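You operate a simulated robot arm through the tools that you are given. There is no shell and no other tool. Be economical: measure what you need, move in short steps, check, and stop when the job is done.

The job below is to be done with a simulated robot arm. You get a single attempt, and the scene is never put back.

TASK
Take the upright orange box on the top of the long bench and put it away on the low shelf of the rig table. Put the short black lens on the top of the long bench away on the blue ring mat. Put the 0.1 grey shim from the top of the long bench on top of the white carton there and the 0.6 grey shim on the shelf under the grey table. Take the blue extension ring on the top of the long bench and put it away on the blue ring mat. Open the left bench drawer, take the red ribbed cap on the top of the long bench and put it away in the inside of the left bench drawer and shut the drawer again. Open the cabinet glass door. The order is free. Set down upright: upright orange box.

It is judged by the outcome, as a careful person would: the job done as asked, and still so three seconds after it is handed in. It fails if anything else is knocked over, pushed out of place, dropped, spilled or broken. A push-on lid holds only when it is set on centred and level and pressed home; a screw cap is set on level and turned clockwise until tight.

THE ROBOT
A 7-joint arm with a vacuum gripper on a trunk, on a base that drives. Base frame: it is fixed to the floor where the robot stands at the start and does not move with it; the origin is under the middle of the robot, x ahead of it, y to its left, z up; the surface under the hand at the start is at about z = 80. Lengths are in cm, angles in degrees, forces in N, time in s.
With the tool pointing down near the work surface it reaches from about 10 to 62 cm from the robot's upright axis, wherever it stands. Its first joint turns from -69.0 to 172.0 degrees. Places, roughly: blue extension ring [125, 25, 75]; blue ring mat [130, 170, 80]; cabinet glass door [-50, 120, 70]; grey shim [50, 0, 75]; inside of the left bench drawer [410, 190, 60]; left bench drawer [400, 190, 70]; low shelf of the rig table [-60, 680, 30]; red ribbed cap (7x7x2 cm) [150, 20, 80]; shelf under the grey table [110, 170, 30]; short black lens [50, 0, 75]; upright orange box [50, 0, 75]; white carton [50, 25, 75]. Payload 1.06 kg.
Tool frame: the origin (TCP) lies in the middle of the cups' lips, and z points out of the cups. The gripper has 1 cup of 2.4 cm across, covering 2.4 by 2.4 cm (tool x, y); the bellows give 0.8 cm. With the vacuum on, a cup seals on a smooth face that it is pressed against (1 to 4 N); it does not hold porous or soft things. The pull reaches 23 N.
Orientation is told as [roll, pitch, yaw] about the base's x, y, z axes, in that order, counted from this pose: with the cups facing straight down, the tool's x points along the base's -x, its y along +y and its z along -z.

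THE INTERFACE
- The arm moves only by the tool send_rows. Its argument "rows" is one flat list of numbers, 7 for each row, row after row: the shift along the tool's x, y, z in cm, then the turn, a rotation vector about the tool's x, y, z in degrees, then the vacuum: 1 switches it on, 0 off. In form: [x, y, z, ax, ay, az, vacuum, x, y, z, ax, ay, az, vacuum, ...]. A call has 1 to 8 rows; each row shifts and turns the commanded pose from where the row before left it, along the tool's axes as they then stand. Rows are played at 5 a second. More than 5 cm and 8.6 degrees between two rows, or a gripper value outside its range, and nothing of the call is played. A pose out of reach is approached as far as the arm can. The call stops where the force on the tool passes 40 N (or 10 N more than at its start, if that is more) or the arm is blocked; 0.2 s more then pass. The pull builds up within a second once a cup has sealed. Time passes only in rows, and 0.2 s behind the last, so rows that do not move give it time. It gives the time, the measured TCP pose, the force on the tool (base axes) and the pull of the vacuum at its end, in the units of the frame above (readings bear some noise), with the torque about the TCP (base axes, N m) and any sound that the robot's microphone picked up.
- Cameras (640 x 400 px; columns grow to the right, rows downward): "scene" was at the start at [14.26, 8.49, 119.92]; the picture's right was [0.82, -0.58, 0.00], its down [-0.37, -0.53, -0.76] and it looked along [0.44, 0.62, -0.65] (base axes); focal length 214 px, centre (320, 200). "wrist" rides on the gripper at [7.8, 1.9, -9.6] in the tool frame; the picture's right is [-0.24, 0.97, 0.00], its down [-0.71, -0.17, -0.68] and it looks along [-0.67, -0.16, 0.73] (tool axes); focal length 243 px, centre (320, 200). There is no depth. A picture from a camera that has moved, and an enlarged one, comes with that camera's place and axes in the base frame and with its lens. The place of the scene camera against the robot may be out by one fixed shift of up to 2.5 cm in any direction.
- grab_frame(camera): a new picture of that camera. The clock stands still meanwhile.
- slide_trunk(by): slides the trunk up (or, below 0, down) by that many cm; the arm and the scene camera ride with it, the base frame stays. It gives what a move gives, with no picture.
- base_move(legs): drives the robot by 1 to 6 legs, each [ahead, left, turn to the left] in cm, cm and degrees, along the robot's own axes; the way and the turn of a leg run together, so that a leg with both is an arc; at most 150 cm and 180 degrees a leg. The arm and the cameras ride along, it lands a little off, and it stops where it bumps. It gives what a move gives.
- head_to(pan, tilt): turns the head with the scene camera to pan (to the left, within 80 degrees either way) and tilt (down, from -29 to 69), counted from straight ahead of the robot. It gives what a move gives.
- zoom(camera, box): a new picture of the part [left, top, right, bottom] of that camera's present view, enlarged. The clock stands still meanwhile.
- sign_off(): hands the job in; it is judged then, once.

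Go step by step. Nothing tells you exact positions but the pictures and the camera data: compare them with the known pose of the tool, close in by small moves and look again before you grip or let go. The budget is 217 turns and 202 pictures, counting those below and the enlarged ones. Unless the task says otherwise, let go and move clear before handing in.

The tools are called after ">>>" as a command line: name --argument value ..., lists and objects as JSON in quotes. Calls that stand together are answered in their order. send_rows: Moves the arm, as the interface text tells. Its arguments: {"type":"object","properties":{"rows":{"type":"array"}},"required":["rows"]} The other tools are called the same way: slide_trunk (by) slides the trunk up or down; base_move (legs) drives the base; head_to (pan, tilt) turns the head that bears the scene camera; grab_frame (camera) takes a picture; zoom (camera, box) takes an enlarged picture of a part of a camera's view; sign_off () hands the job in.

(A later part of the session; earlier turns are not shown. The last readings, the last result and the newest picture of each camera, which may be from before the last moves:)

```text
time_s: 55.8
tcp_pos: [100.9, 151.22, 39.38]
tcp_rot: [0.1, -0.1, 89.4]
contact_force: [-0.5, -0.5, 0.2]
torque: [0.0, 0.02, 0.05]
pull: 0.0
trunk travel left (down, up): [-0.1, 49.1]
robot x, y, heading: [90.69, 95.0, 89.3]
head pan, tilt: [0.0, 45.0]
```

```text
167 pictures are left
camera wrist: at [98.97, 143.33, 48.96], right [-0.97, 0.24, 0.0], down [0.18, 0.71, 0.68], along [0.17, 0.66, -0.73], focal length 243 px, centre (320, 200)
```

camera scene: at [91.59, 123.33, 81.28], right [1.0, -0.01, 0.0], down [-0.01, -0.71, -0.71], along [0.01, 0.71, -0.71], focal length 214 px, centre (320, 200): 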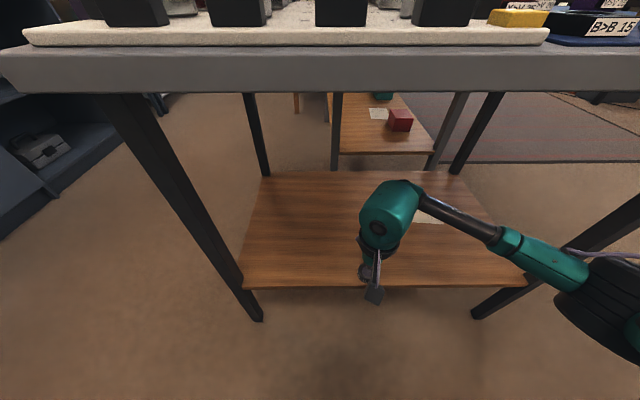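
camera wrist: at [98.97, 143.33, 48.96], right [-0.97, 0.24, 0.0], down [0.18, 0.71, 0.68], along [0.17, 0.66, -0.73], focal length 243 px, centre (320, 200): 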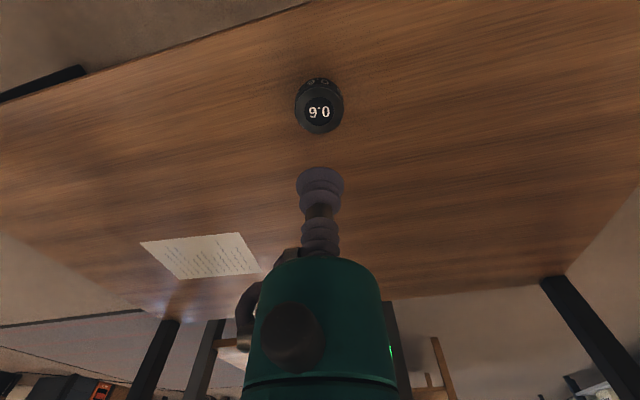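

0.6 shim is placed. I retract the arm from under the table, back away and raise the trunk, then turn to the bench for the blue ring.

>>> send_rows --rows '[4.5, 0, 0, 0, 0, 0, 0, 4.5, 0, 0, 0, 0, 0, 0, 4.5, -1, 0, 0, 0, 0, 0, 4.5, -2, 0, 0, 0, 0, 0]'

>>> base_move --legs '[[-12, 0, 0]]'

>>> slide_trunk --by 38

>>> send_rows --rows '[0, 0, -5, 0, 0, 0, 0, 0, 0, -5, 0, 0, 0, 0, 0, 0, -5, 0, 0, 0, 0, 0, 0, -5, 0, 0, 0, 0]'

>>> base_move --legs '[[0, 0, -90], [30, 0, 0], [0, 0, -90]]'

>>> head_to --pan 0 --tilt 45

>>> grab_frame --camera "scene"

```text
time_s: 56.8
tcp_pos: [103.65, 133.06, 39.15]
tcp_rot: [0.1, 0.0, 89.4]
contact_force: [0.4, 0.5, -0.7]
torque: [-0.02, -0.01, 0.02]
pull: 0.1
trunk travel left (down, up): [-0.1, 49.1]
robot x, y, heading: [90.18, 94.93, 89.3]
head pan, tilt: [0.0, 45.0]
```

```text
time_s: 58.0
tcp_pos: [103.56, 121.06, 39.23]
tcp_rot: [0.1, -0.1, 89.4]
contact_force: [0.1, 0.7, -0.2]
torque: [-0.01, -0.03, -0.03]
pull: 0.0
trunk travel left (down, up): [-0.1, 49.1]
robot x, y, heading: [90.45, 82.94, 89.3]
head pan, tilt: [0.0, 45.0]
```

```text
time_s: 61.7
tcp_pos: [103.58, 121.28, 77.16]
tcp_rot: [0.1, -0.1, 89.3]
contact_force: [0.4, -0.4, 0.6]
torque: [0.01, -0.03, -0.01]
pull: 0.2
trunk travel left (down, up): [-38.1, 11.1]
robot x, y, heading: [90.34, 82.64, 89.4]
head pan, tilt: [0.0, 45.0]
```

```text
time_s: 62.7
tcp_pos: [103.59, 121.15, 97.19]
tcp_rot: [0.1, 0.1, 89.5]
contact_force: [0.8, 0.6, 0.8]
torque: [-0.01, 0.01, 0.03]
pull: 0.1
trunk travel left (down, up): [-38.1, 11.1]
robot x, y, heading: [90.1, 83.05, 89.3]
head pan, tilt: [0.0, 45.0]
```

```text
time_s: 72.5
tcp_pos: [105.72, 44.13, 97.16]
tcp_rot: [0.1, -0.1, -91.9]
contact_force: [0.5, 0.6, -0.7]
torque: [-0.05, 0.01, -0.01]
pull: 0.0
trunk travel left (down, up): [-38.1, 11.1]
robot x, y, heading: [119.55, 82.26, -91.7]
head pan, tilt: [0.0, 45.0]
```

```text
time_s: 73.1
tcp_pos: [105.84, 44.15, 97.12]
tcp_rot: [0.1, 0.0, -91.8]
contact_force: [0.7, 0.1, 0.1]
torque: [-0.02, -0.02, 0.0]
pull: 0.1
trunk travel left (down, up): [-38.1, 11.1]
robot x, y, heading: [120.28, 82.57, -91.7]
head pan, tilt: [0.0, 45.0]
```

```text
166 pictures are left
camera scene: at [120.57, 67.63, 119.88], right [-1.0, 0.03, 0.0], down [0.02, 0.71, -0.71], along [-0.02, -0.71, -0.71], focal length 214 px, centre (320, 200)
```

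scene: 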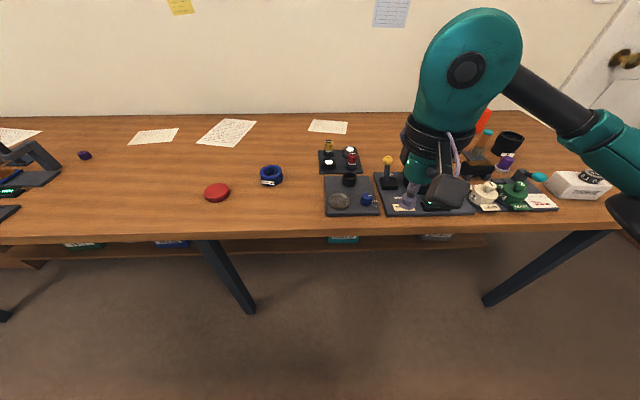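

>>> zoom --camera "scene" --box '[190, 140, 310, 220]'

```text
5.00 times, centred on (250, 180) of scene
camera zoom: at [120.57, 67.63, 119.88], right [-1.0, 0.03, 0.0], down [0.02, 0.71, -0.71], along [-0.02, -0.71, -0.71], focal length 1072 px, centre (670, 300)
```

zoom: 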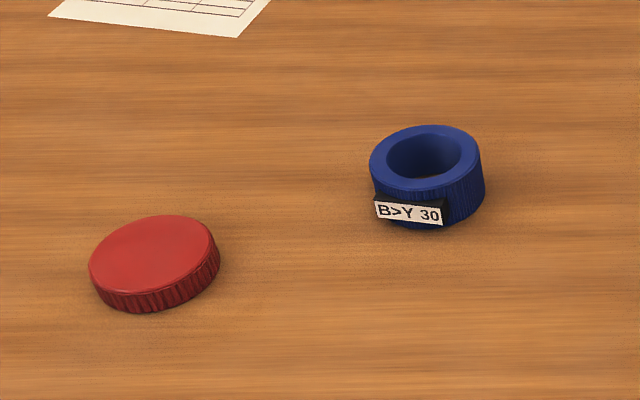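

The ring's rim is narrow, so I need a closer look. I drive closer and use the wrist camera.

>>> base_move --legs '[[0, 18, 1.7]]'

>>> send_rows --rows '[-3, 2, 0, 0, 0, 0, 0, -3, 2, 0, 0, 0, 0, 0, 0, 2, 3, 0, 0, 0, 0]'

>>> grab_frame --camera "wrist"

```text
time_s: 75.3
tcp_pos: [125.28, 43.38, 97.21]
tcp_rot: [0.2, -0.1, -90.1]
contact_force: [0.6, 0.1, -0.6]
torque: [-0.03, 0.01, 0.0]
pull: 0.1
trunk travel left (down, up): [-38.1, 11.1]
robot x, y, heading: [138.32, 82.04, -90.3]
head pan, tilt: [0.0, 45.0]
```

```text
time_s: 76.1
tcp_pos: [131.38, 37.52, 93.9]
tcp_rot: [0.1, 0.0, -90.0]
contact_force: [0.0, 0.7, -0.1]
torque: [-0.03, 0.0, -0.03]
pull: 0.0
trunk travel left (down, up): [-38.1, 11.1]
robot x, y, heading: [138.18, 82.22, -89.7]
head pan, tilt: [0.0, 45.0]
```

```text
164 pictures are left
camera wrist: at [133.35, 45.31, 103.63], right [0.97, -0.23, 0.0], down [-0.17, -0.71, 0.69], along [-0.16, -0.67, -0.73], focal length 243 px, centre (320, 200)
```

wrist: 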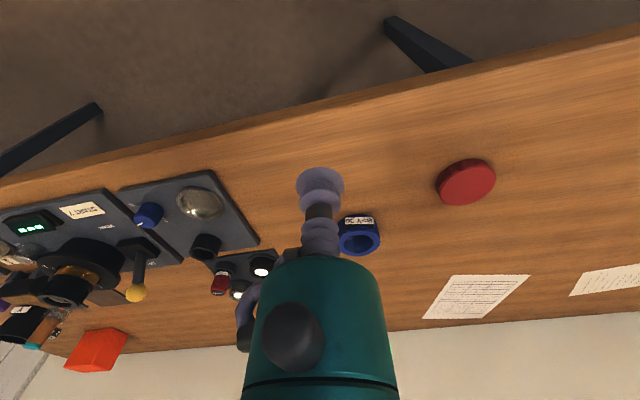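

>>> zoom --camera "wrist" --box '[320, 200, 400, 260]'

>>> zoom --camera "scene" --box '[290, 140, 430, 240]'

```text
6.67 times, centred on (360, 230) of wrist
camera zoom: at [133.35, 45.31, 103.63], right [0.97, -0.23, 0.0], down [-0.17, -0.71, 0.69], along [-0.16, -0.67, -0.73], focal length 1618 px, centre (53, 0)
```

zoom: 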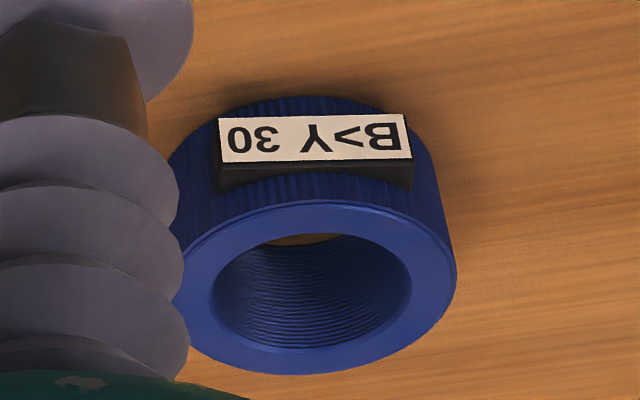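

```text
4.00 times, centred on (360, 190) of scene
camera zoom: at [139.28, 67.35, 119.88], right [-1.0, 0.0, 0.0], down [0.0, 0.71, -0.71], along [0.0, -0.71, -0.71], focal length 858 px, centre (160, 240)
```

zoom: 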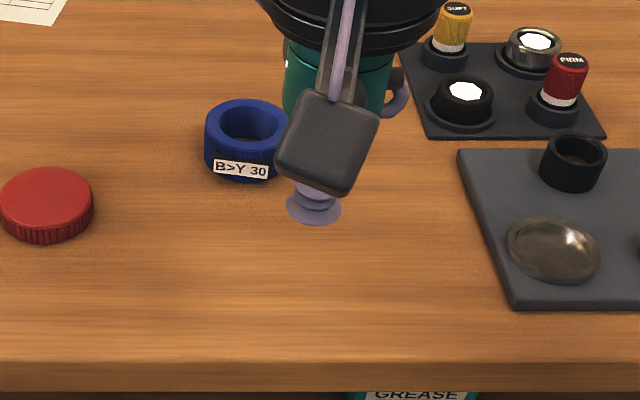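

>>> send_rows --rows '[-4.1, 1.65, 1, 0, 0, 0, 0, -4.1, 1.65, 1, 0, 0, 0, 0, -4.1, 1.65, 1, 0, 0, 0, 0, -4.1, 1.65, 1, 0, 0, 0, 0]'

>>> grab_frame --camera "wrist"

```text
time_s: 77.1
tcp_pos: [138.1, 21.15, 90.16]
tcp_rot: [0.0, -0.3, -89.7]
contact_force: [0.3, 0.1, 1.0]
torque: [-0.01, 0.01, 0.01]
pull: 0.2
trunk travel left (down, up): [-38.1, 11.1]
robot x, y, heading: [138.16, 81.98, -89.9]
head pan, tilt: [0.0, 45.0]
```

```text
161 pictures are left
camera wrist: at [140.02, 28.9, 99.8], right [0.97, -0.23, 0.0], down [-0.17, -0.71, 0.69], along [-0.16, -0.67, -0.73], focal length 243 px, centre (320, 200)
```

wrist: 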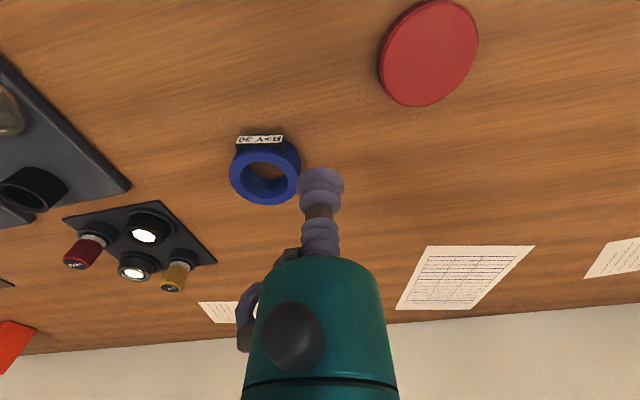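

>>> zoom --camera "wrist" --box '[220, 125, 310, 215]'

```text
4.44 times, centred on (265, 170) of wrist
camera zoom: at [140.02, 28.9, 99.8], right [0.97, -0.23, 0.0], down [-0.17, -0.71, 0.69], along [-0.16, -0.67, -0.73], focal length 1078 px, centre (564, 333)
```

zoom: 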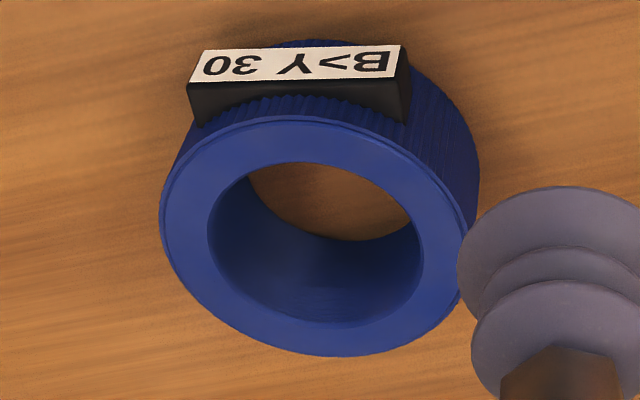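

The rim wall is only about 0.9 cm wide, but I'll test whether the cup seals on it at all. I move over the +x side of the rim.

>>> send_rows --rows '[-3.4, -3.1, 0, 0, 0, 0, 0, 0, 0, 3.5, 0, 0, 0, 0, 0, 0, 0, 0, 0, 0, 0]'

>>> grab_frame --camera "wrist"

>>> zoom --camera "scene" --box '[290, 120, 430, 220]'

```text
time_s: 77.9
tcp_pos: [137.07, 20.33, 87.11]
tcp_rot: [0.0, -0.2, -89.8]
contact_force: [0.7, 0.0, 0.1]
torque: [-0.02, 0.0, 0.0]
pull: 0.0
out of reach, approached as far as the arm can: row 1
trunk travel left (down, up): [-38.1, 11.1]
robot x, y, heading: [138.25, 82.0, -89.9]
head pan, tilt: [0.0, 45.0]
```

```text
159 pictures are left
camera wrist: at [138.9, 28.17, 96.7], right [0.97, -0.23, 0.0], down [-0.17, -0.71, 0.69], along [-0.16, -0.67, -0.73], focal length 243 px, centre (320, 200)
```

wrist: 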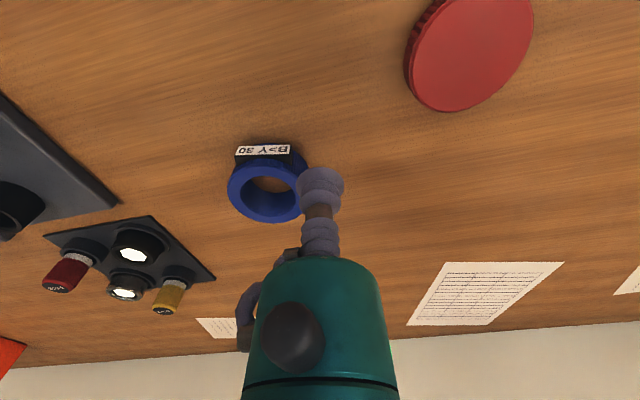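

```text
4.00 times, centred on (360, 170) of scene
camera zoom: at [139.3, 67.36, 119.89], right [-1.0, 0.0, 0.0], down [0.0, 0.71, -0.71], along [0.0, -0.71, -0.71], focal length 858 px, centre (160, 320)
```

zoom: 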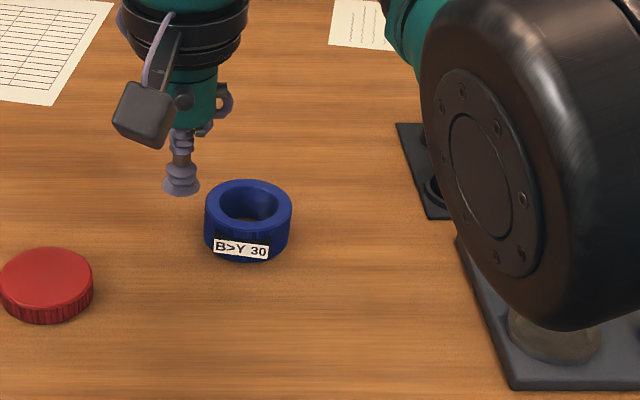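

Near the reach limit; I retract the arm and drive closer.

>>> send_rows --rows '[0, 0, -3, 0, 0, 0, 0, 4, 0, 0, 0, 0, 0, 0, 4, 0, 0, 0, 0, 0, 0, 4, 0, 0, 0, 0, 0, 0]'

>>> base_move --legs '[[14, 0, 0]]'

>>> grab_frame --camera "scene"

>>> grab_frame --camera "wrist"

```text
time_s: 78.9
tcp_pos: [136.9, 20.22, 90.25]
tcp_rot: [0.1, -0.1, -90.0]
contact_force: [-0.6, -0.2, 0.1]
torque: [0.01, -0.01, 0.03]
pull: 0.0
out of reach, approached as far as the arm can: row 2, 3, 4
trunk travel left (down, up): [-38.1, 11.1]
robot x, y, heading: [138.31, 82.11, -90.0]
head pan, tilt: [0.0, 45.0]
```

```text
time_s: 80.2
tcp_pos: [136.93, 6.3, 90.09]
tcp_rot: [0.1, -0.1, -89.9]
contact_force: [0.1, 0.6, -0.7]
torque: [0.02, 0.03, 0.02]
pull: 0.0
trunk travel left (down, up): [-38.1, 11.1]
robot x, y, heading: [138.05, 68.18, -90.0]
head pan, tilt: [0.0, 45.0]
```

```text
157 pictures are left
camera scene: at [139.28, 53.37, 119.87], right [-1.0, 0.0, 0.0], down [0.0, 0.71, -0.71], along [0.0, -0.71, -0.71], focal length 214 px, centre (320, 200)
```

scene: 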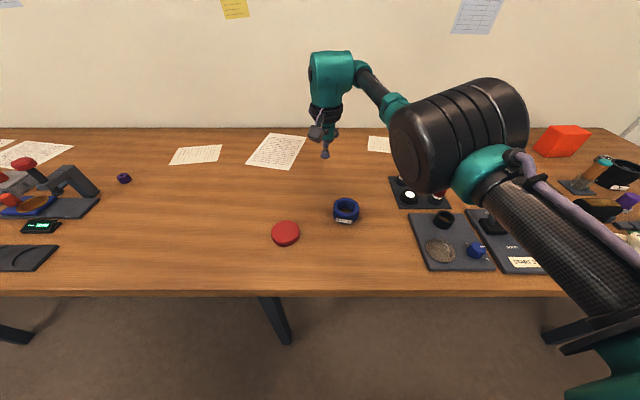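

```text
156 pictures are left
camera wrist: at [138.88, 14.09, 99.72], right [0.97, -0.23, 0.0], down [-0.17, -0.71, 0.69], along [-0.16, -0.67, -0.73], focal length 243 px, centre (320, 200)
```

wrist: 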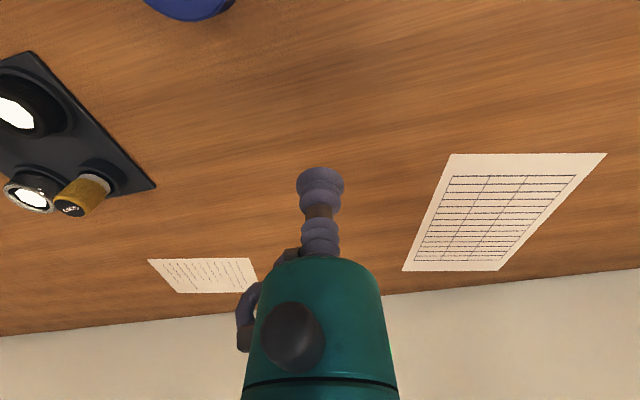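

>>> send_rows --rows '[2, 0, -1, 0, 0, 0, 0, 3, 0, 0, 0, 0, 0, 0]'

```text
time_s: 80.8
tcp_pos: [136.89, 11.39, 91.22]
tcp_rot: [0.1, 0.1, -90.1]
contact_force: [0.2, -0.9, 0.4]
torque: [-0.03, 0.02, 0.03]
pull: 0.0
trunk travel left (down, up): [-38.1, 11.1]
robot x, y, heading: [138.49, 68.17, -89.8]
head pan, tilt: [0.0, 45.0]
```

>>> send_rows --rows '[3.3, 0, 0, 0, 0, 0, 0, 3.3, -0.7, 0, 0, 0, 0, 0, 0, -0.8, 3.5, 0, 0, 0, 0]'

>>> grab_frame --camera "wrist"

>>> zoom --camera "scene" --box '[280, 160, 400, 260]'

```text
time_s: 81.6
tcp_pos: [135.41, 17.97, 87.74]
tcp_rot: [0.2, -0.1, -90.1]
contact_force: [-0.2, 0.4, -0.3]
torque: [-0.01, 0.02, -0.03]
pull: 0.1
trunk travel left (down, up): [-38.1, 11.1]
robot x, y, heading: [138.26, 68.27, -90.2]
head pan, tilt: [0.0, 45.0]
```

```text
155 pictures are left
camera wrist: at [137.35, 25.71, 97.29], right [0.97, -0.23, 0.0], down [-0.17, -0.71, 0.68], along [-0.16, -0.67, -0.73], focal length 243 px, centre (320, 200)
```

wrist: 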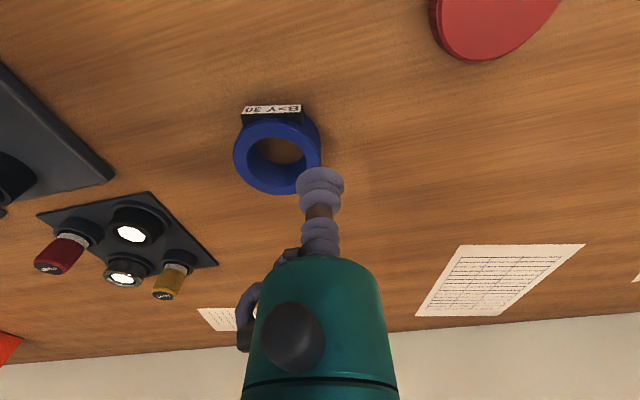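

```text
4.00 times, centred on (340, 210) of scene
camera zoom: at [139.27, 53.42, 119.88], right [-1.0, 0.0, 0.0], down [0.0, 0.71, -0.71], along [0.0, -0.71, -0.71], focal length 858 px, centre (240, 160)
```

zoom: 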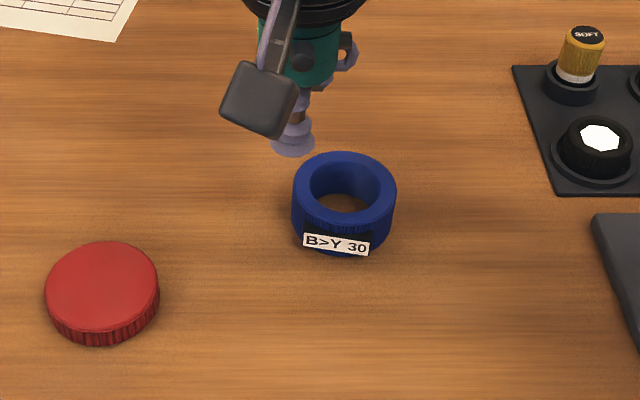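

>>> send_rows --rows '[-0.6, -0.55, 3, 0, 0, 0, 1, 0, 0, 1, 0, 0, 0, 1, 0, 0, 0.7, 0, 0, 0, 1, 0, 0, 0.4, 0, 0, 0, 1, 0, 0, 0, 0, 0, 0, 1]'

>>> grab_frame --camera "wrist"

>>> zoom --camera "scene" --box '[280, 160, 400, 260]'

```text
time_s: 82.8
tcp_pos: [134.84, 17.18, 82.6]
tcp_rot: [0.1, -0.1, -90.0]
contact_force: [1.5, 0.0, 3.9]
torque: [-0.01, 0.05, 0.03]
pull: 0.1
trunk travel left (down, up): [-38.1, 11.1]
robot x, y, heading: [138.29, 68.0, -89.9]
head pan, tilt: [0.0, 45.0]
```

```text
153 pictures are left
camera wrist: at [136.85, 25.08, 92.13], right [0.97, -0.23, 0.0], down [-0.17, -0.71, 0.69], along [-0.16, -0.67, -0.73], focal length 243 px, centre (320, 200)
```

wrist: 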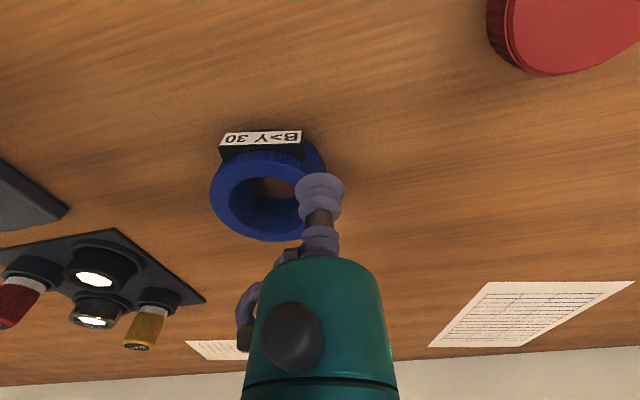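

```text
4.00 times, centred on (340, 210) of scene
camera zoom: at [139.3, 53.46, 119.89], right [-1.0, 0.0, 0.0], down [0.0, 0.71, -0.71], along [0.0, -0.71, -0.71], focal length 858 px, centre (240, 160)
```

zoom: 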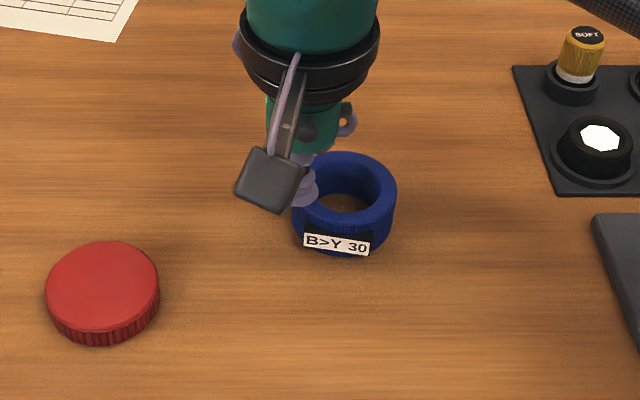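

>>> send_rows --rows '[0, 0, -0.6, 0, 0, 0, 1, 0, -0.35, 0, 0, 0, 0, 1, 0, 0, 0.6, 0, 0, 0, 1, 0, 0, 0.2, 0, 0, 0, 1, 0, 0, 0, 0, 0, 0, 1, 0, 0, 0, 0, 0, 0, 1]'

```text
time_s: 84.2
tcp_pos: [134.53, 17.37, 82.4]
tcp_rot: [0.1, -0.1, -89.9]
contact_force: [1.6, -2.2, 3.8]
torque: [0.03, 0.05, -0.01]
pull: 0.0
trunk travel left (down, up): [-38.1, 11.1]
robot x, y, heading: [138.06, 68.31, -90.1]
head pan, tilt: [0.0, 45.0]
```

No seal on the rim, as expected; the ring will need a side grip, with the cap out of the way. So I take the red cap first.

>>> send_rows --rows '[0, 0, -2, 0, 0, 0, 0, 0, 0, -4, 0, 0, 0, 0, 2.63, 3.83, 0, 0, 0, 0, 0, 2.63, 3.83, 0, 0, 0, 0, 0, 2.63, 3.83, 0, 0, 0, 0, 0]'

>>> grab_frame --camera "wrist"

>>> zoom --camera "scene" --box '[240, 160, 400, 280]'

```text
time_s: 85.4
tcp_pos: [146.01, 25.31, 88.47]
tcp_rot: [0.1, 0.1, -90.0]
contact_force: [0.4, -0.6, -0.3]
torque: [0.0, -0.03, 0.02]
pull: 0.1
trunk travel left (down, up): [-38.1, 11.1]
robot x, y, heading: [138.25, 68.01, -90.3]
head pan, tilt: [0.0, 45.0]
```

```text
151 pictures are left
camera wrist: at [147.97, 33.12, 98.0], right [0.97, -0.23, 0.0], down [-0.17, -0.71, 0.69], along [-0.16, -0.67, -0.73], focal length 243 px, centre (320, 200)
```

wrist: 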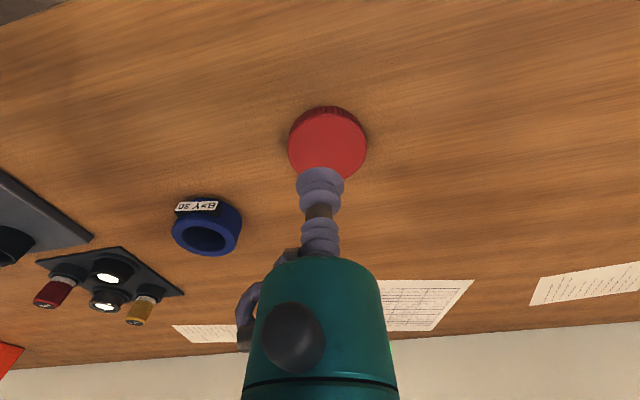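

```text
3.33 times, centred on (320, 220) of scene
camera zoom: at [139.32, 53.45, 119.89], right [-1.0, 0.0, 0.0], down [0.0, 0.71, -0.71], along [0.0, -0.71, -0.71], focal length 715 px, centre (320, 133)
```

zoom: 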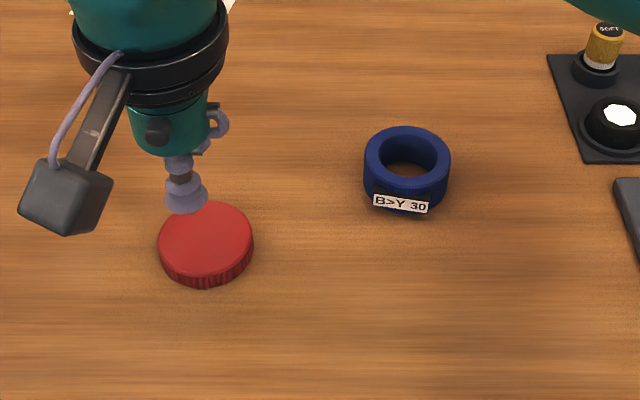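

Cap is located at [146.3, 23.8]. The drawer must be open before I bring it, so I first go to the left bench drawer: back off, turn to +x and look.

>>> send_rows --rows '[0, 0, -4, 0, 0, 0, 0, 3, -3, -3, 0, 0, 0, 0, 3, -3, 0, 0, 0, 0, 0]'

>>> base_move --legs '[[-17, 0, 0], [0, 0, 90]]'

>>> head_to --pan 15 --tilt 20

>>> grab_frame --camera "scene"

```text
refused: row 2 steps farther than a row can; nothing moved
```

```text
time_s: 90.7
tcp_pos: [181.0, 93.25, 88.49]
tcp_rot: [0.1, -0.1, 0.6]
contact_force: [0.4, 0.1, 0.7]
torque: [0.01, 0.0, 0.03]
pull: 0.1
trunk travel left (down, up): [-38.1, 11.1]
robot x, y, heading: [137.94, 84.92, 0.7]
head pan, tilt: [0.0, 45.0]
```

```text
time_s: 91.6
tcp_pos: [181.01, 93.24, 88.52]
tcp_rot: [0.1, -0.1, 0.5]
contact_force: [0.5, -0.3, -0.6]
torque: [0.03, 0.02, 0.01]
pull: 0.0
trunk travel left (down, up): [-38.1, 11.1]
robot x, y, heading: [138.47, 85.02, 0.6]
head pan, tilt: [15.0, 20.0]
```

```text
149 pictures are left
camera scene: at [156.37, 89.25, 123.74], right [0.27, -0.96, 0.0], down [-0.33, -0.09, -0.94], along [0.9, 0.25, -0.34], focal length 214 px, centre (320, 200)
```

scene: 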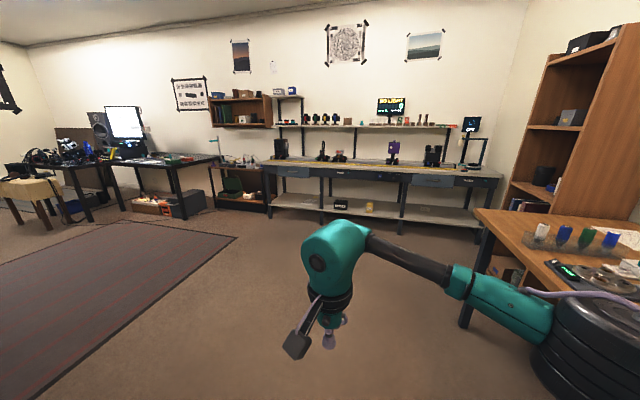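

The far bench front is at x≈400 with the leftmost drawer near y≈200. Driving there.

>>> base_move --legs '[[150, 0, 0], [10, 100, 0]]'

>>> head_to --pan 10 --tilt 25

>>> grab_frame --camera "scene"

```text
time_s: 107.7
tcp_pos: [337.03, 196.24, 88.48]
tcp_rot: [0.1, -0.1, 1.2]
contact_force: [1.2, -1.1, -0.2]
torque: [0.02, 0.01, -0.01]
pull: 0.1
trunk travel left (down, up): [-38.1, 11.1]
robot x, y, heading: [293.96, 187.43, 1.1]
head pan, tilt: [15.0, 20.0]
```

```text
time_s: 108.3
tcp_pos: [337.01, 196.23, 88.36]
tcp_rot: [0.2, -0.1, 1.1]
contact_force: [0.2, 0.0, 0.0]
torque: [0.01, 0.01, -0.02]
pull: 0.0
trunk travel left (down, up): [-38.1, 11.1]
robot x, y, heading: [294.33, 187.77, 1.2]
head pan, tilt: [10.0, 25.0]
```

```text
148 pictures are left
camera scene: at [312.53, 191.23, 122.95], right [0.19, -0.98, 0.0], down [-0.41, -0.08, -0.91], along [0.89, 0.18, -0.42], focal length 214 px, centre (320, 200)
```

scene: 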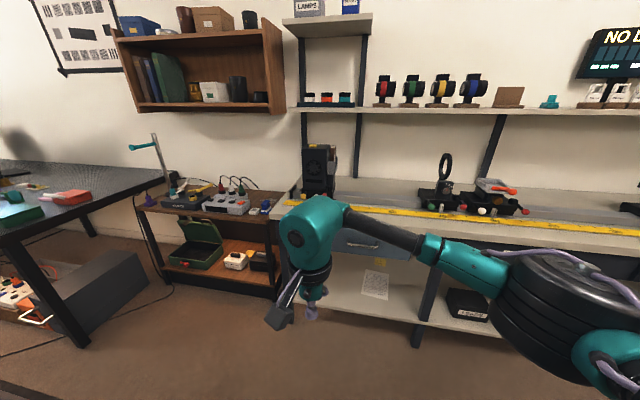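

>>> zoom --camera "scene" --box '[270, 180, 470, 300]'

>>> grab_frame --camera "wrist"

```text
3.20 times, centred on (370, 240) of scene
camera zoom: at [312.53, 191.23, 122.95], right [0.19, -0.98, 0.0], down [-0.41, -0.08, -0.91], along [0.89, 0.18, -0.42], focal length 686 px, centre (160, 72)
```

zoom: 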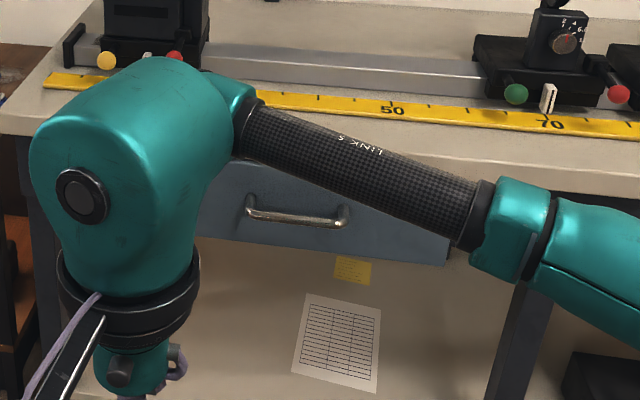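

```text
146 pictures are left
camera wrist: at [329.24, 197.97, 98.0], right [0.22, 0.98, 0.0], down [0.71, -0.16, 0.69], along [0.67, -0.15, -0.73], focal length 243 px, centre (320, 200)
```

wrist: 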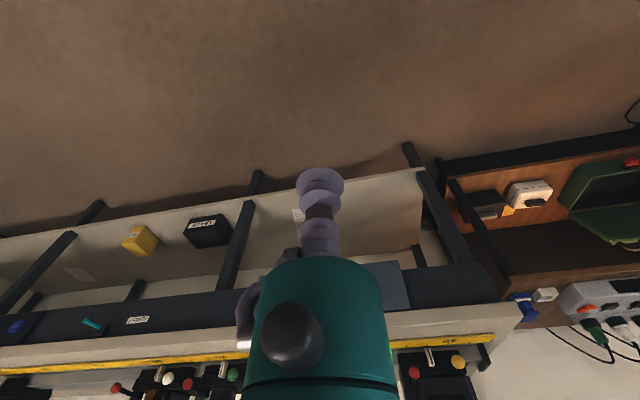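

Drawer front spans about y 166–203, z 55–68, with a bar handle. I'll suck onto the front face beside the handle with the tool horizontal: lower the trunk and pitch the tool forward in free space.

>>> slide_trunk --by -20

>>> send_rows --rows '[-1, 0, 0, 0, -8.5, 0, 0, -1, 0, 0, 0, -8.5, 0, 0, -1, 0, 0, 0, -8.5, 0, 0, 0, 0, 1, 0, -8.5, 0, 0, 0, 0, 1, 0, -8.5, 0, 0, 0, 0, 1, 0, -8.5, 0, 0]'

>>> send_rows --rows '[0, 0, 1, 0, -8.5, 0, 0, 0, 0, 1, 0, -8.5, 0, 0, 0, 0, 1, 0, -8.5, 0, 0, 0, 0, 1, 0, -8.5, 0, 0, 0, 0, 1, 0, -5, 0, 0]'

>>> grab_frame --camera "scene"

>>> grab_frame --camera "wrist"

```text
time_s: 110.5
tcp_pos: [337.04, 196.33, 68.62]
tcp_rot: [0.1, -0.1, 1.1]
contact_force: [0.0, 1.0, 0.1]
torque: [0.0, 0.01, 0.0]
pull: 0.1
trunk travel left (down, up): [-18.1, 31.1]
robot x, y, heading: [294.5, 187.46, 1.1]
head pan, tilt: [10.0, 25.0]
```

```text
time_s: 111.9
tcp_pos: [341.72, 196.34, 66.47]
tcp_rot: [0.3, -51.3, 0.9]
contact_force: [0.0, 0.3, 0.0]
torque: [-0.04, -0.02, 0.05]
pull: 0.0
trunk travel left (down, up): [-18.1, 31.1]
robot x, y, heading: [294.49, 187.7, 1.3]
head pan, tilt: [10.0, 25.0]
```

```text
time_s: 113.1
tcp_pos: [346.28, 196.39, 64.62]
tcp_rot: [149.9, -89.8, -148.6]
contact_force: [1.0, 0.0, -0.2]
torque: [0.0, -0.01, 0.0]
pull: 0.0
trunk travel left (down, up): [-18.1, 31.1]
robot x, y, heading: [294.53, 187.88, 1.2]
head pan, tilt: [10.0, 25.0]
```

```text
145 pictures are left
camera scene: at [317.65, 191.33, 102.66], right [0.19, -0.98, 0.0], down [-0.41, -0.08, -0.91], along [0.89, 0.18, -0.42], focal length 214 px, centre (320, 200)
```

scene: 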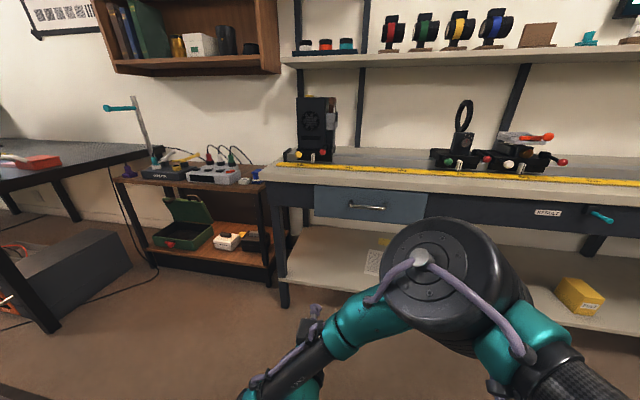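

```text
144 pictures are left
camera wrist: at [336.73, 198.12, 56.81], right [-0.02, 0.97, 0.24], down [-0.68, -0.19, 0.71], along [0.73, -0.15, 0.67], focal length 243 px, centre (320, 200)
```

wrist: 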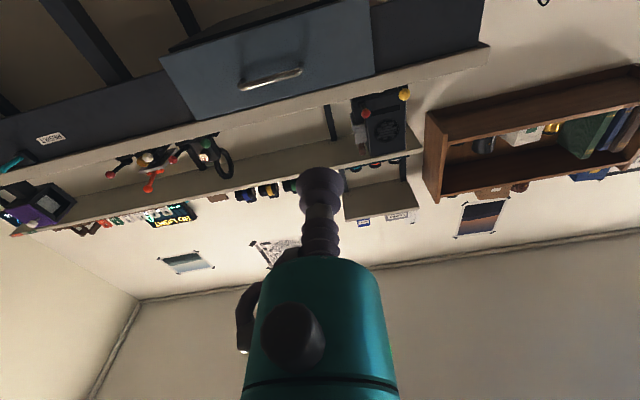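

Clear view: drawer is about x≈390, y 167–207, z 62–74, handle in the middle. I align left of the handle and extend the arm so the elbow stays back.

>>> send_rows --rows '[-1.7, 0.6, 3.5, 0, 0, 0, 0, -1.7, 0.2, 3.5, 0, 0, 0, 0, 0, 0, 4, 0, 0, 0, 0, 0, 0, 4, 0, 0, 0, 0]'

>>> grab_frame --camera "scene"

```text
time_s: 114.1
tcp_pos: [361.18, 197.54, 67.99]
tcp_rot: [135.1, -89.9, -134.1]
contact_force: [0.9, 0.6, 0.1]
torque: [0.02, 0.01, 0.0]
pull: 0.0
trunk travel left (down, up): [-18.1, 31.1]
robot x, y, heading: [294.12, 187.75, 1.2]
head pan, tilt: [10.0, 25.0]
```

```text
143 pictures are left
camera scene: at [317.65, 191.33, 102.66], right [0.19, -0.98, 0.0], down [-0.41, -0.08, -0.91], along [0.89, 0.18, -0.42], focal length 214 px, centre (320, 200)
```

scene: 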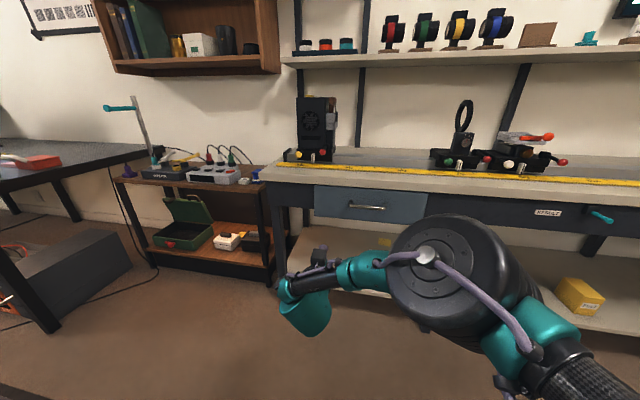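

>>> send_rows --rows '[0, 0, 4, 0, 0, 0, 0, 0, 0, 4, 0, 0, 0, 0]'

>>> base_move --legs '[[12, 0, 0]]'

>>> grab_frame --camera "scene"

>>> grab_frame --camera "wrist"

```text
time_s: 114.7
tcp_pos: [368.75, 197.26, 68.25]
tcp_rot: [11.1, -89.9, -9.8]
contact_force: [0.0, 0.4, -0.2]
torque: [0.01, -0.01, -0.01]
pull: 0.1
out of reach, approached as far as the arm can: row 2
trunk travel left (down, up): [-18.1, 31.1]
robot x, y, heading: [294.17, 187.67, 1.2]
head pan, tilt: [10.0, 25.0]
```

```text
time_s: 115.9
tcp_pos: [380.62, 197.66, 68.33]
tcp_rot: [68.1, -89.9, -66.9]
contact_force: [-0.5, -0.3, 0.0]
torque: [-0.03, 0.0, -0.02]
pull: 0.0
trunk travel left (down, up): [-18.1, 31.1]
robot x, y, heading: [306.53, 188.1, 1.4]
head pan, tilt: [10.0, 25.0]
```

```text
142 pictures are left
camera scene: at [329.56, 191.58, 102.66], right [0.19, -0.98, 0.0], down [-0.41, -0.08, -0.91], along [0.89, 0.18, -0.42], focal length 214 px, centre (320, 200)
```

scene: 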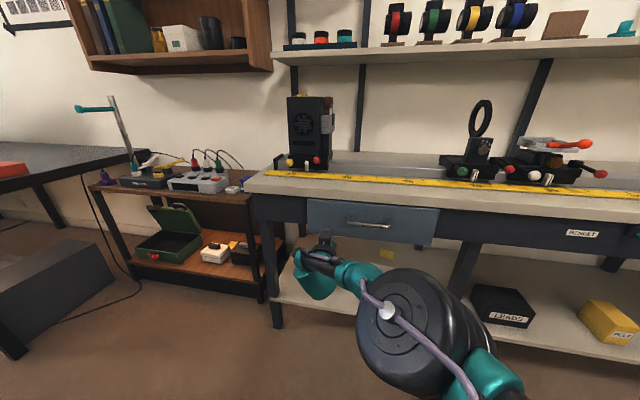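

```text
141 pictures are left
camera wrist: at [371.08, 199.3, 60.57], right [-0.02, 0.97, 0.24], down [-0.68, -0.19, 0.71], along [0.73, -0.15, 0.67], focal length 243 px, centre (320, 200)
```

wrist: 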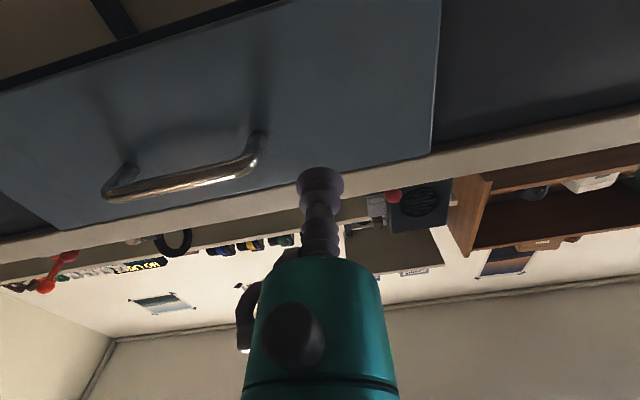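

Handle triangulated at [386, 187, 69.4]; face at x≈390. I retract a little, drive closer, then press on with the arm.

>>> send_rows --rows '[0, 0, -4, 0, 0, 0, 0, 0, 0, -3, 0, 0, 0, 0]'

>>> base_move --legs '[[10, 0, -1.2]]'

>>> send_rows --rows '[0, 0, 0, 0, 0, 0, 0]'

>>> grab_frame --camera "wrist"

```text
time_s: 116.5
tcp_pos: [373.61, 197.48, 68.49]
tcp_rot: [81.9, -89.9, -80.7]
contact_force: [0.5, -0.1, -0.6]
torque: [0.0, -0.03, -0.01]
pull: 0.1
trunk travel left (down, up): [-18.1, 31.1]
robot x, y, heading: [306.43, 187.98, 1.2]
head pan, tilt: [10.0, 25.0]
```

```text
time_s: 117.7
tcp_pos: [383.9, 196.09, 68.47]
tcp_rot: [65.8, -89.9, -65.8]
contact_force: [0.0, 0.7, -0.2]
torque: [0.0, -0.01, -0.01]
pull: 0.1
trunk travel left (down, up): [-18.1, 31.1]
robot x, y, heading: [316.33, 187.99, -0.1]
head pan, tilt: [10.0, 25.0]
```

```text
time_s: 118.1
tcp_pos: [383.81, 196.06, 68.47]
tcp_rot: [66.7, -89.8, -66.7]
contact_force: [-0.5, -0.2, -0.1]
torque: [-0.01, -0.01, -0.01]
pull: 0.1
trunk travel left (down, up): [-18.1, 31.1]
robot x, y, heading: [316.29, 187.88, -0.1]
head pan, tilt: [10.0, 25.0]
```

```text
140 pictures are left
camera wrist: at [374.35, 197.99, 60.63], right [0.0, 0.97, 0.24], down [-0.68, -0.17, 0.71], along [0.73, -0.16, 0.67], focal length 243 px, centre (320, 200)
```

wrist: 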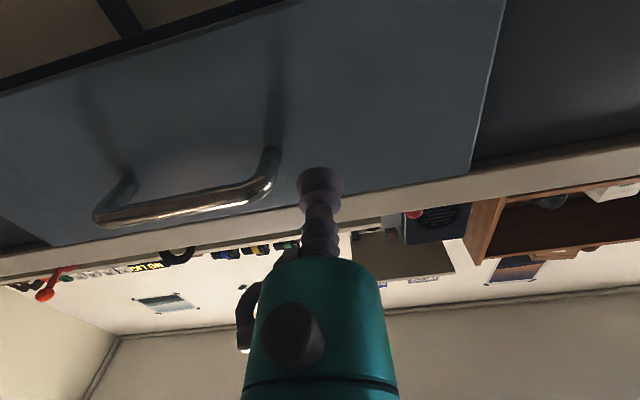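

>>> send_rows --rows '[0, 1.5, 3, 0, 0, 0, 1, 0, 0, 1.5, 0, 0, 0, 1, 0, 0, 0.6, 0, 0, 0, 1, 0, 0, 0.5, 0, 0, 0, 1, 0, 0, 0.4, 0, 0, 0, 1]'

```text
time_s: 119.3
tcp_pos: [389.47, 197.5, 68.39]
tcp_rot: [16.1, -89.6, -15.8]
contact_force: [-17.6, 0.4, -7.4]
torque: [-0.16, -0.08, -0.03]
pull: 22.2
out of reach, approached as far as the arm can: row 5
trunk travel left (down, up): [-18.1, 31.1]
robot x, y, heading: [316.58, 187.99, -0.2]
head pan, tilt: [10.0, 25.0]
```

Sealed on the drawer front. Pulling it open with the base.

>>> send_rows --rows '[0, 0, -0.7, 0, 0, 0, 1, 0, 0, 0, 0, 0, 0, 1]'

>>> base_move --legs '[[-10, 0, 0]]'

>>> grab_frame --camera "scene"

```text
time_s: 119.9
tcp_pos: [389.04, 197.3, 68.74]
tcp_rot: [121.9, -89.9, -121.8]
contact_force: [6.6, 5.2, -3.1]
torque: [0.12, -0.02, -0.01]
pull: 22.7
trunk travel left (down, up): [-18.1, 31.1]
robot x, y, heading: [316.34, 187.89, -0.3]
head pan, tilt: [10.0, 25.0]
```

```text
time_s: 121.0
tcp_pos: [379.03, 197.18, 68.53]
tcp_rot: [72.9, -90.0, -73.0]
contact_force: [-0.7, -7.2, -4.0]
torque: [0.08, -0.01, -0.01]
pull: 22.8
trunk travel left (down, up): [-18.1, 31.1]
robot x, y, heading: [306.31, 188.1, -0.1]
head pan, tilt: [10.0, 25.0]
```

```text
139 pictures are left
camera scene: at [329.65, 191.14, 102.65], right [0.17, -0.99, 0.0], down [-0.42, -0.07, -0.91], along [0.89, 0.16, -0.42], focal length 214 px, centre (320, 200)
```

scene: 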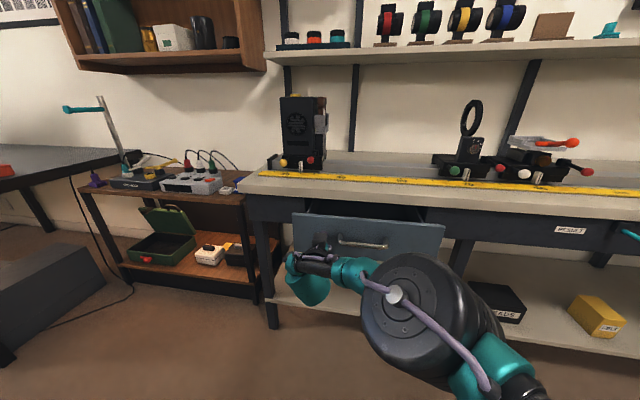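

Drawer is opening. Pull it another 15 cm.

>>> base_move --legs '[[-14, 0, 0]]'

>>> grab_frame --camera "scene"

```text
time_s: 122.4
tcp_pos: [365.17, 197.24, 68.65]
tcp_rot: [81.6, -89.8, -81.9]
contact_force: [-0.5, -10.2, -2.3]
torque: [0.02, -0.02, 0.04]
pull: 22.7
trunk travel left (down, up): [-18.1, 31.1]
robot x, y, heading: [292.45, 188.05, -0.0]
head pan, tilt: [10.0, 25.0]
```

```text
138 pictures are left
camera scene: at [315.76, 191.16, 102.66], right [0.17, -0.98, 0.0], down [-0.42, -0.07, -0.91], along [0.89, 0.16, -0.42], focal length 214 px, centre (320, 200)
```

scene: 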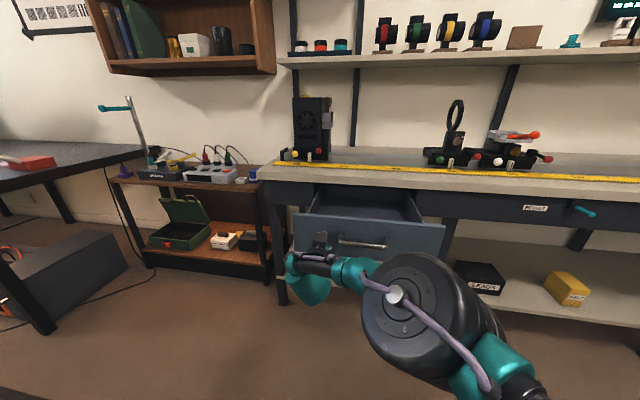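

Open about 24 cm; enough. Release and retreat, then restore tool-down posture while heading back for the cap.

>>> send_rows --rows '[0, 0, 0, 0, 0, 0, 0, 0, 0, 0, 0, 0, 0, 0, 0, 0, 0, 0, 0, 0, 0, 0, 0, -1, 0, 0, 0, 0, 0, 0, -4, 0, 0, 0, 0, 0, 0, -4, 0, 0, 0, 0]'

>>> base_move --legs '[[-15, 0, 0]]'

>>> slide_trunk --by 20

>>> head_to --pan 10 --tilt 35

>>> zoom --camera "scene" --box '[220, 100, 460, 260]'

```text
time_s: 123.8
tcp_pos: [356.08, 197.27, 68.58]
tcp_rot: [113.3, -90.0, -113.5]
contact_force: [0.8, -0.2, 0.1]
torque: [0.01, 0.0, 0.01]
pull: 0.1
trunk travel left (down, up): [-18.1, 31.1]
robot x, y, heading: [292.49, 188.17, -0.1]
head pan, tilt: [10.0, 25.0]
```

```text
time_s: 125.2
tcp_pos: [341.05, 197.39, 68.53]
tcp_rot: [88.0, -89.9, -88.1]
contact_force: [0.6, 0.5, -0.3]
torque: [0.03, -0.04, -0.01]
pull: 0.1
trunk travel left (down, up): [-18.1, 31.1]
robot x, y, heading: [277.23, 187.91, 0.4]
head pan, tilt: [10.0, 25.0]
```

```text
time_s: 127.3
tcp_pos: [341.06, 197.43, 88.47]
tcp_rot: [68.5, -89.9, -68.6]
contact_force: [0.2, 0.0, 0.9]
torque: [0.0, -0.04, 0.0]
pull: 0.0
trunk travel left (down, up): [-38.1, 11.1]
robot x, y, heading: [277.28, 188.47, -0.0]
head pan, tilt: [10.0, 25.0]
```

```text
time_s: 128.0
tcp_pos: [341.11, 197.31, 88.58]
tcp_rot: [87.2, -89.9, -87.2]
contact_force: [1.7, 0.0, 0.3]
torque: [0.0, 0.01, 0.03]
pull: 0.0
trunk travel left (down, up): [-38.1, 11.1]
robot x, y, heading: [277.72, 187.63, -0.3]
head pan, tilt: [10.0, 35.0]
```

```text
2.50 times, centred on (340, 180) of scene
camera zoom: at [295.22, 191.18, 121.37], right [0.17, -0.98, 0.0], down [-0.56, -0.1, -0.82], along [0.81, 0.14, -0.57], focal length 536 px, centre (270, 250)
```

zoom: 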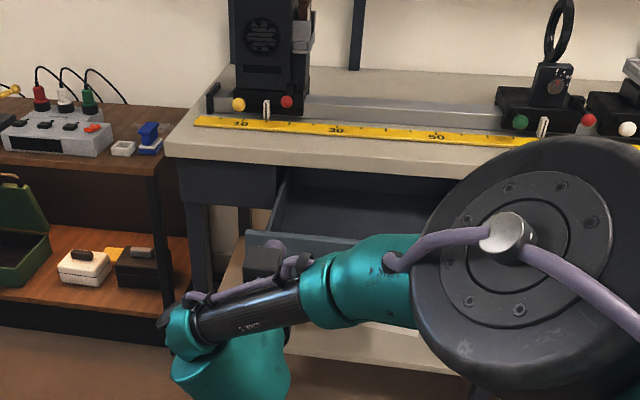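

>>> send_rows --rows '[0, 0, -2, 0, 8.5, 0, 0, 0, 0, -2, 0, 8.5, 0, 0, 0, 0, -2, 0, 8.5, 0, 0, 0, 0, -2, 0, 8.5, 0, 0, 0, 0, -2, 0, 8.5, 0, 0, 0, 0, -2, 0, 8.5, 0, 0]'

>>> send_rows --rows '[1, 0, -1, 0, 8.5, 0, 0, 1, 0, -1, 0, 8.5, 0, 0, 1, 0, 0, 0, 8.5, 0, 0, 1, 0, 0, 0, 8.5, 0, 0, 1, 0, 0, 0, 5, 0, 0]'

>>> base_move --legs '[[0, -98, 0], [-139, 0, 0], [0, 0, -90]]'

>>> head_to --pan 0 --tilt 45

>>> grab_frame --camera "scene"

```text
time_s: 129.4
tcp_pos: [330.36, 197.37, 92.82]
tcp_rot: [0.1, -38.9, -0.1]
contact_force: [-1.2, 0.5, 0.4]
torque: [0.0, 0.0, 0.02]
pull: 0.1
trunk travel left (down, up): [-38.1, 11.1]
robot x, y, heading: [277.65, 188.15, -0.0]
head pan, tilt: [10.0, 35.0]
```

```text
time_s: 130.6
tcp_pos: [324.57, 197.33, 92.67]
tcp_rot: [0.1, 0.3, -0.1]
contact_force: [-0.2, 0.7, -1.1]
torque: [0.01, -0.01, 0.03]
pull: 0.1
trunk travel left (down, up): [-38.1, 11.1]
robot x, y, heading: [277.44, 188.39, 0.3]
head pan, tilt: [10.0, 35.0]
```

```text
time_s: 149.9
tcp_pos: [148.57, 42.84, 92.7]
tcp_rot: [0.0, 0.0, -90.8]
contact_force: [0.1, -0.1, 1.1]
torque: [0.01, 0.03, 0.0]
pull: 0.1
trunk travel left (down, up): [-38.1, 11.1]
robot x, y, heading: [139.92, 90.15, -90.5]
head pan, tilt: [10.0, 35.0]
```

```text
time_s: 150.6
tcp_pos: [148.46, 42.87, 92.67]
tcp_rot: [0.1, 0.0, -90.8]
contact_force: [-0.4, 0.1, 0.3]
torque: [-0.01, 0.01, 0.04]
pull: 0.0
trunk travel left (down, up): [-38.1, 11.1]
robot x, y, heading: [139.82, 90.46, -90.9]
head pan, tilt: [0.0, 45.0]
```

```text
136 pictures are left
camera scene: at [140.62, 75.45, 119.89], right [-1.0, 0.01, 0.0], down [0.01, 0.71, -0.71], along [-0.01, -0.71, -0.71], focal length 214 px, centre (320, 200)
```

scene: 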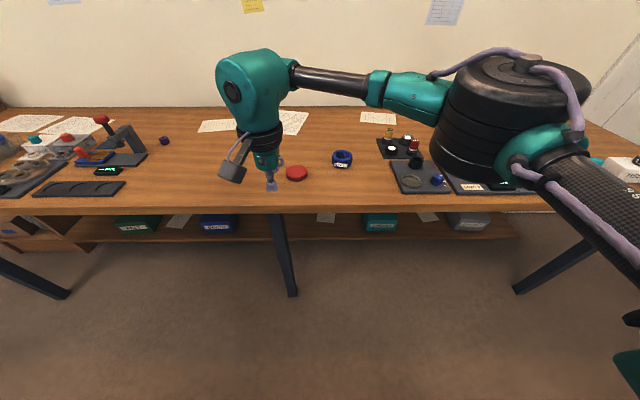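

>>> base_move --legs '[[17, 0, 0.8]]'

>>> send_rows --rows '[-2, -2, 3, 0, 0, 0, 0]'

>>> grab_frame --camera "wrist"

```text
time_s: 152.1
tcp_pos: [149.14, 26.07, 92.62]
tcp_rot: [0.1, 0.0, -90.0]
contact_force: [-0.5, -0.3, -0.2]
torque: [0.01, -0.04, -0.01]
pull: 0.0
trunk travel left (down, up): [-38.1, 11.1]
robot x, y, heading: [139.43, 73.17, -89.9]
head pan, tilt: [0.0, 45.0]
```

```text
time_s: 152.5
tcp_pos: [147.0, 23.96, 89.52]
tcp_rot: [0.2, 0.0, -89.9]
contact_force: [0.4, 0.0, 0.5]
torque: [0.01, 0.0, 0.01]
pull: 0.1
trunk travel left (down, up): [-38.1, 11.1]
robot x, y, heading: [139.61, 73.6, -89.6]
head pan, tilt: [0.0, 45.0]
```

```text
135 pictures are left
camera wrist: at [149.0, 31.8, 99.17], right [0.97, -0.23, 0.0], down [-0.17, -0.71, 0.68], along [-0.16, -0.67, -0.73], focal length 243 px, centre (320, 200)
```

wrist: 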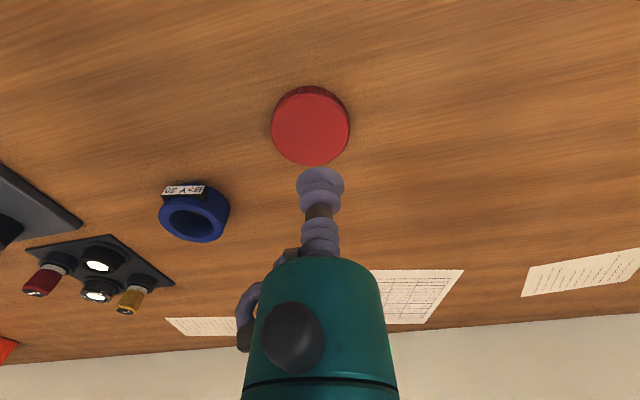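

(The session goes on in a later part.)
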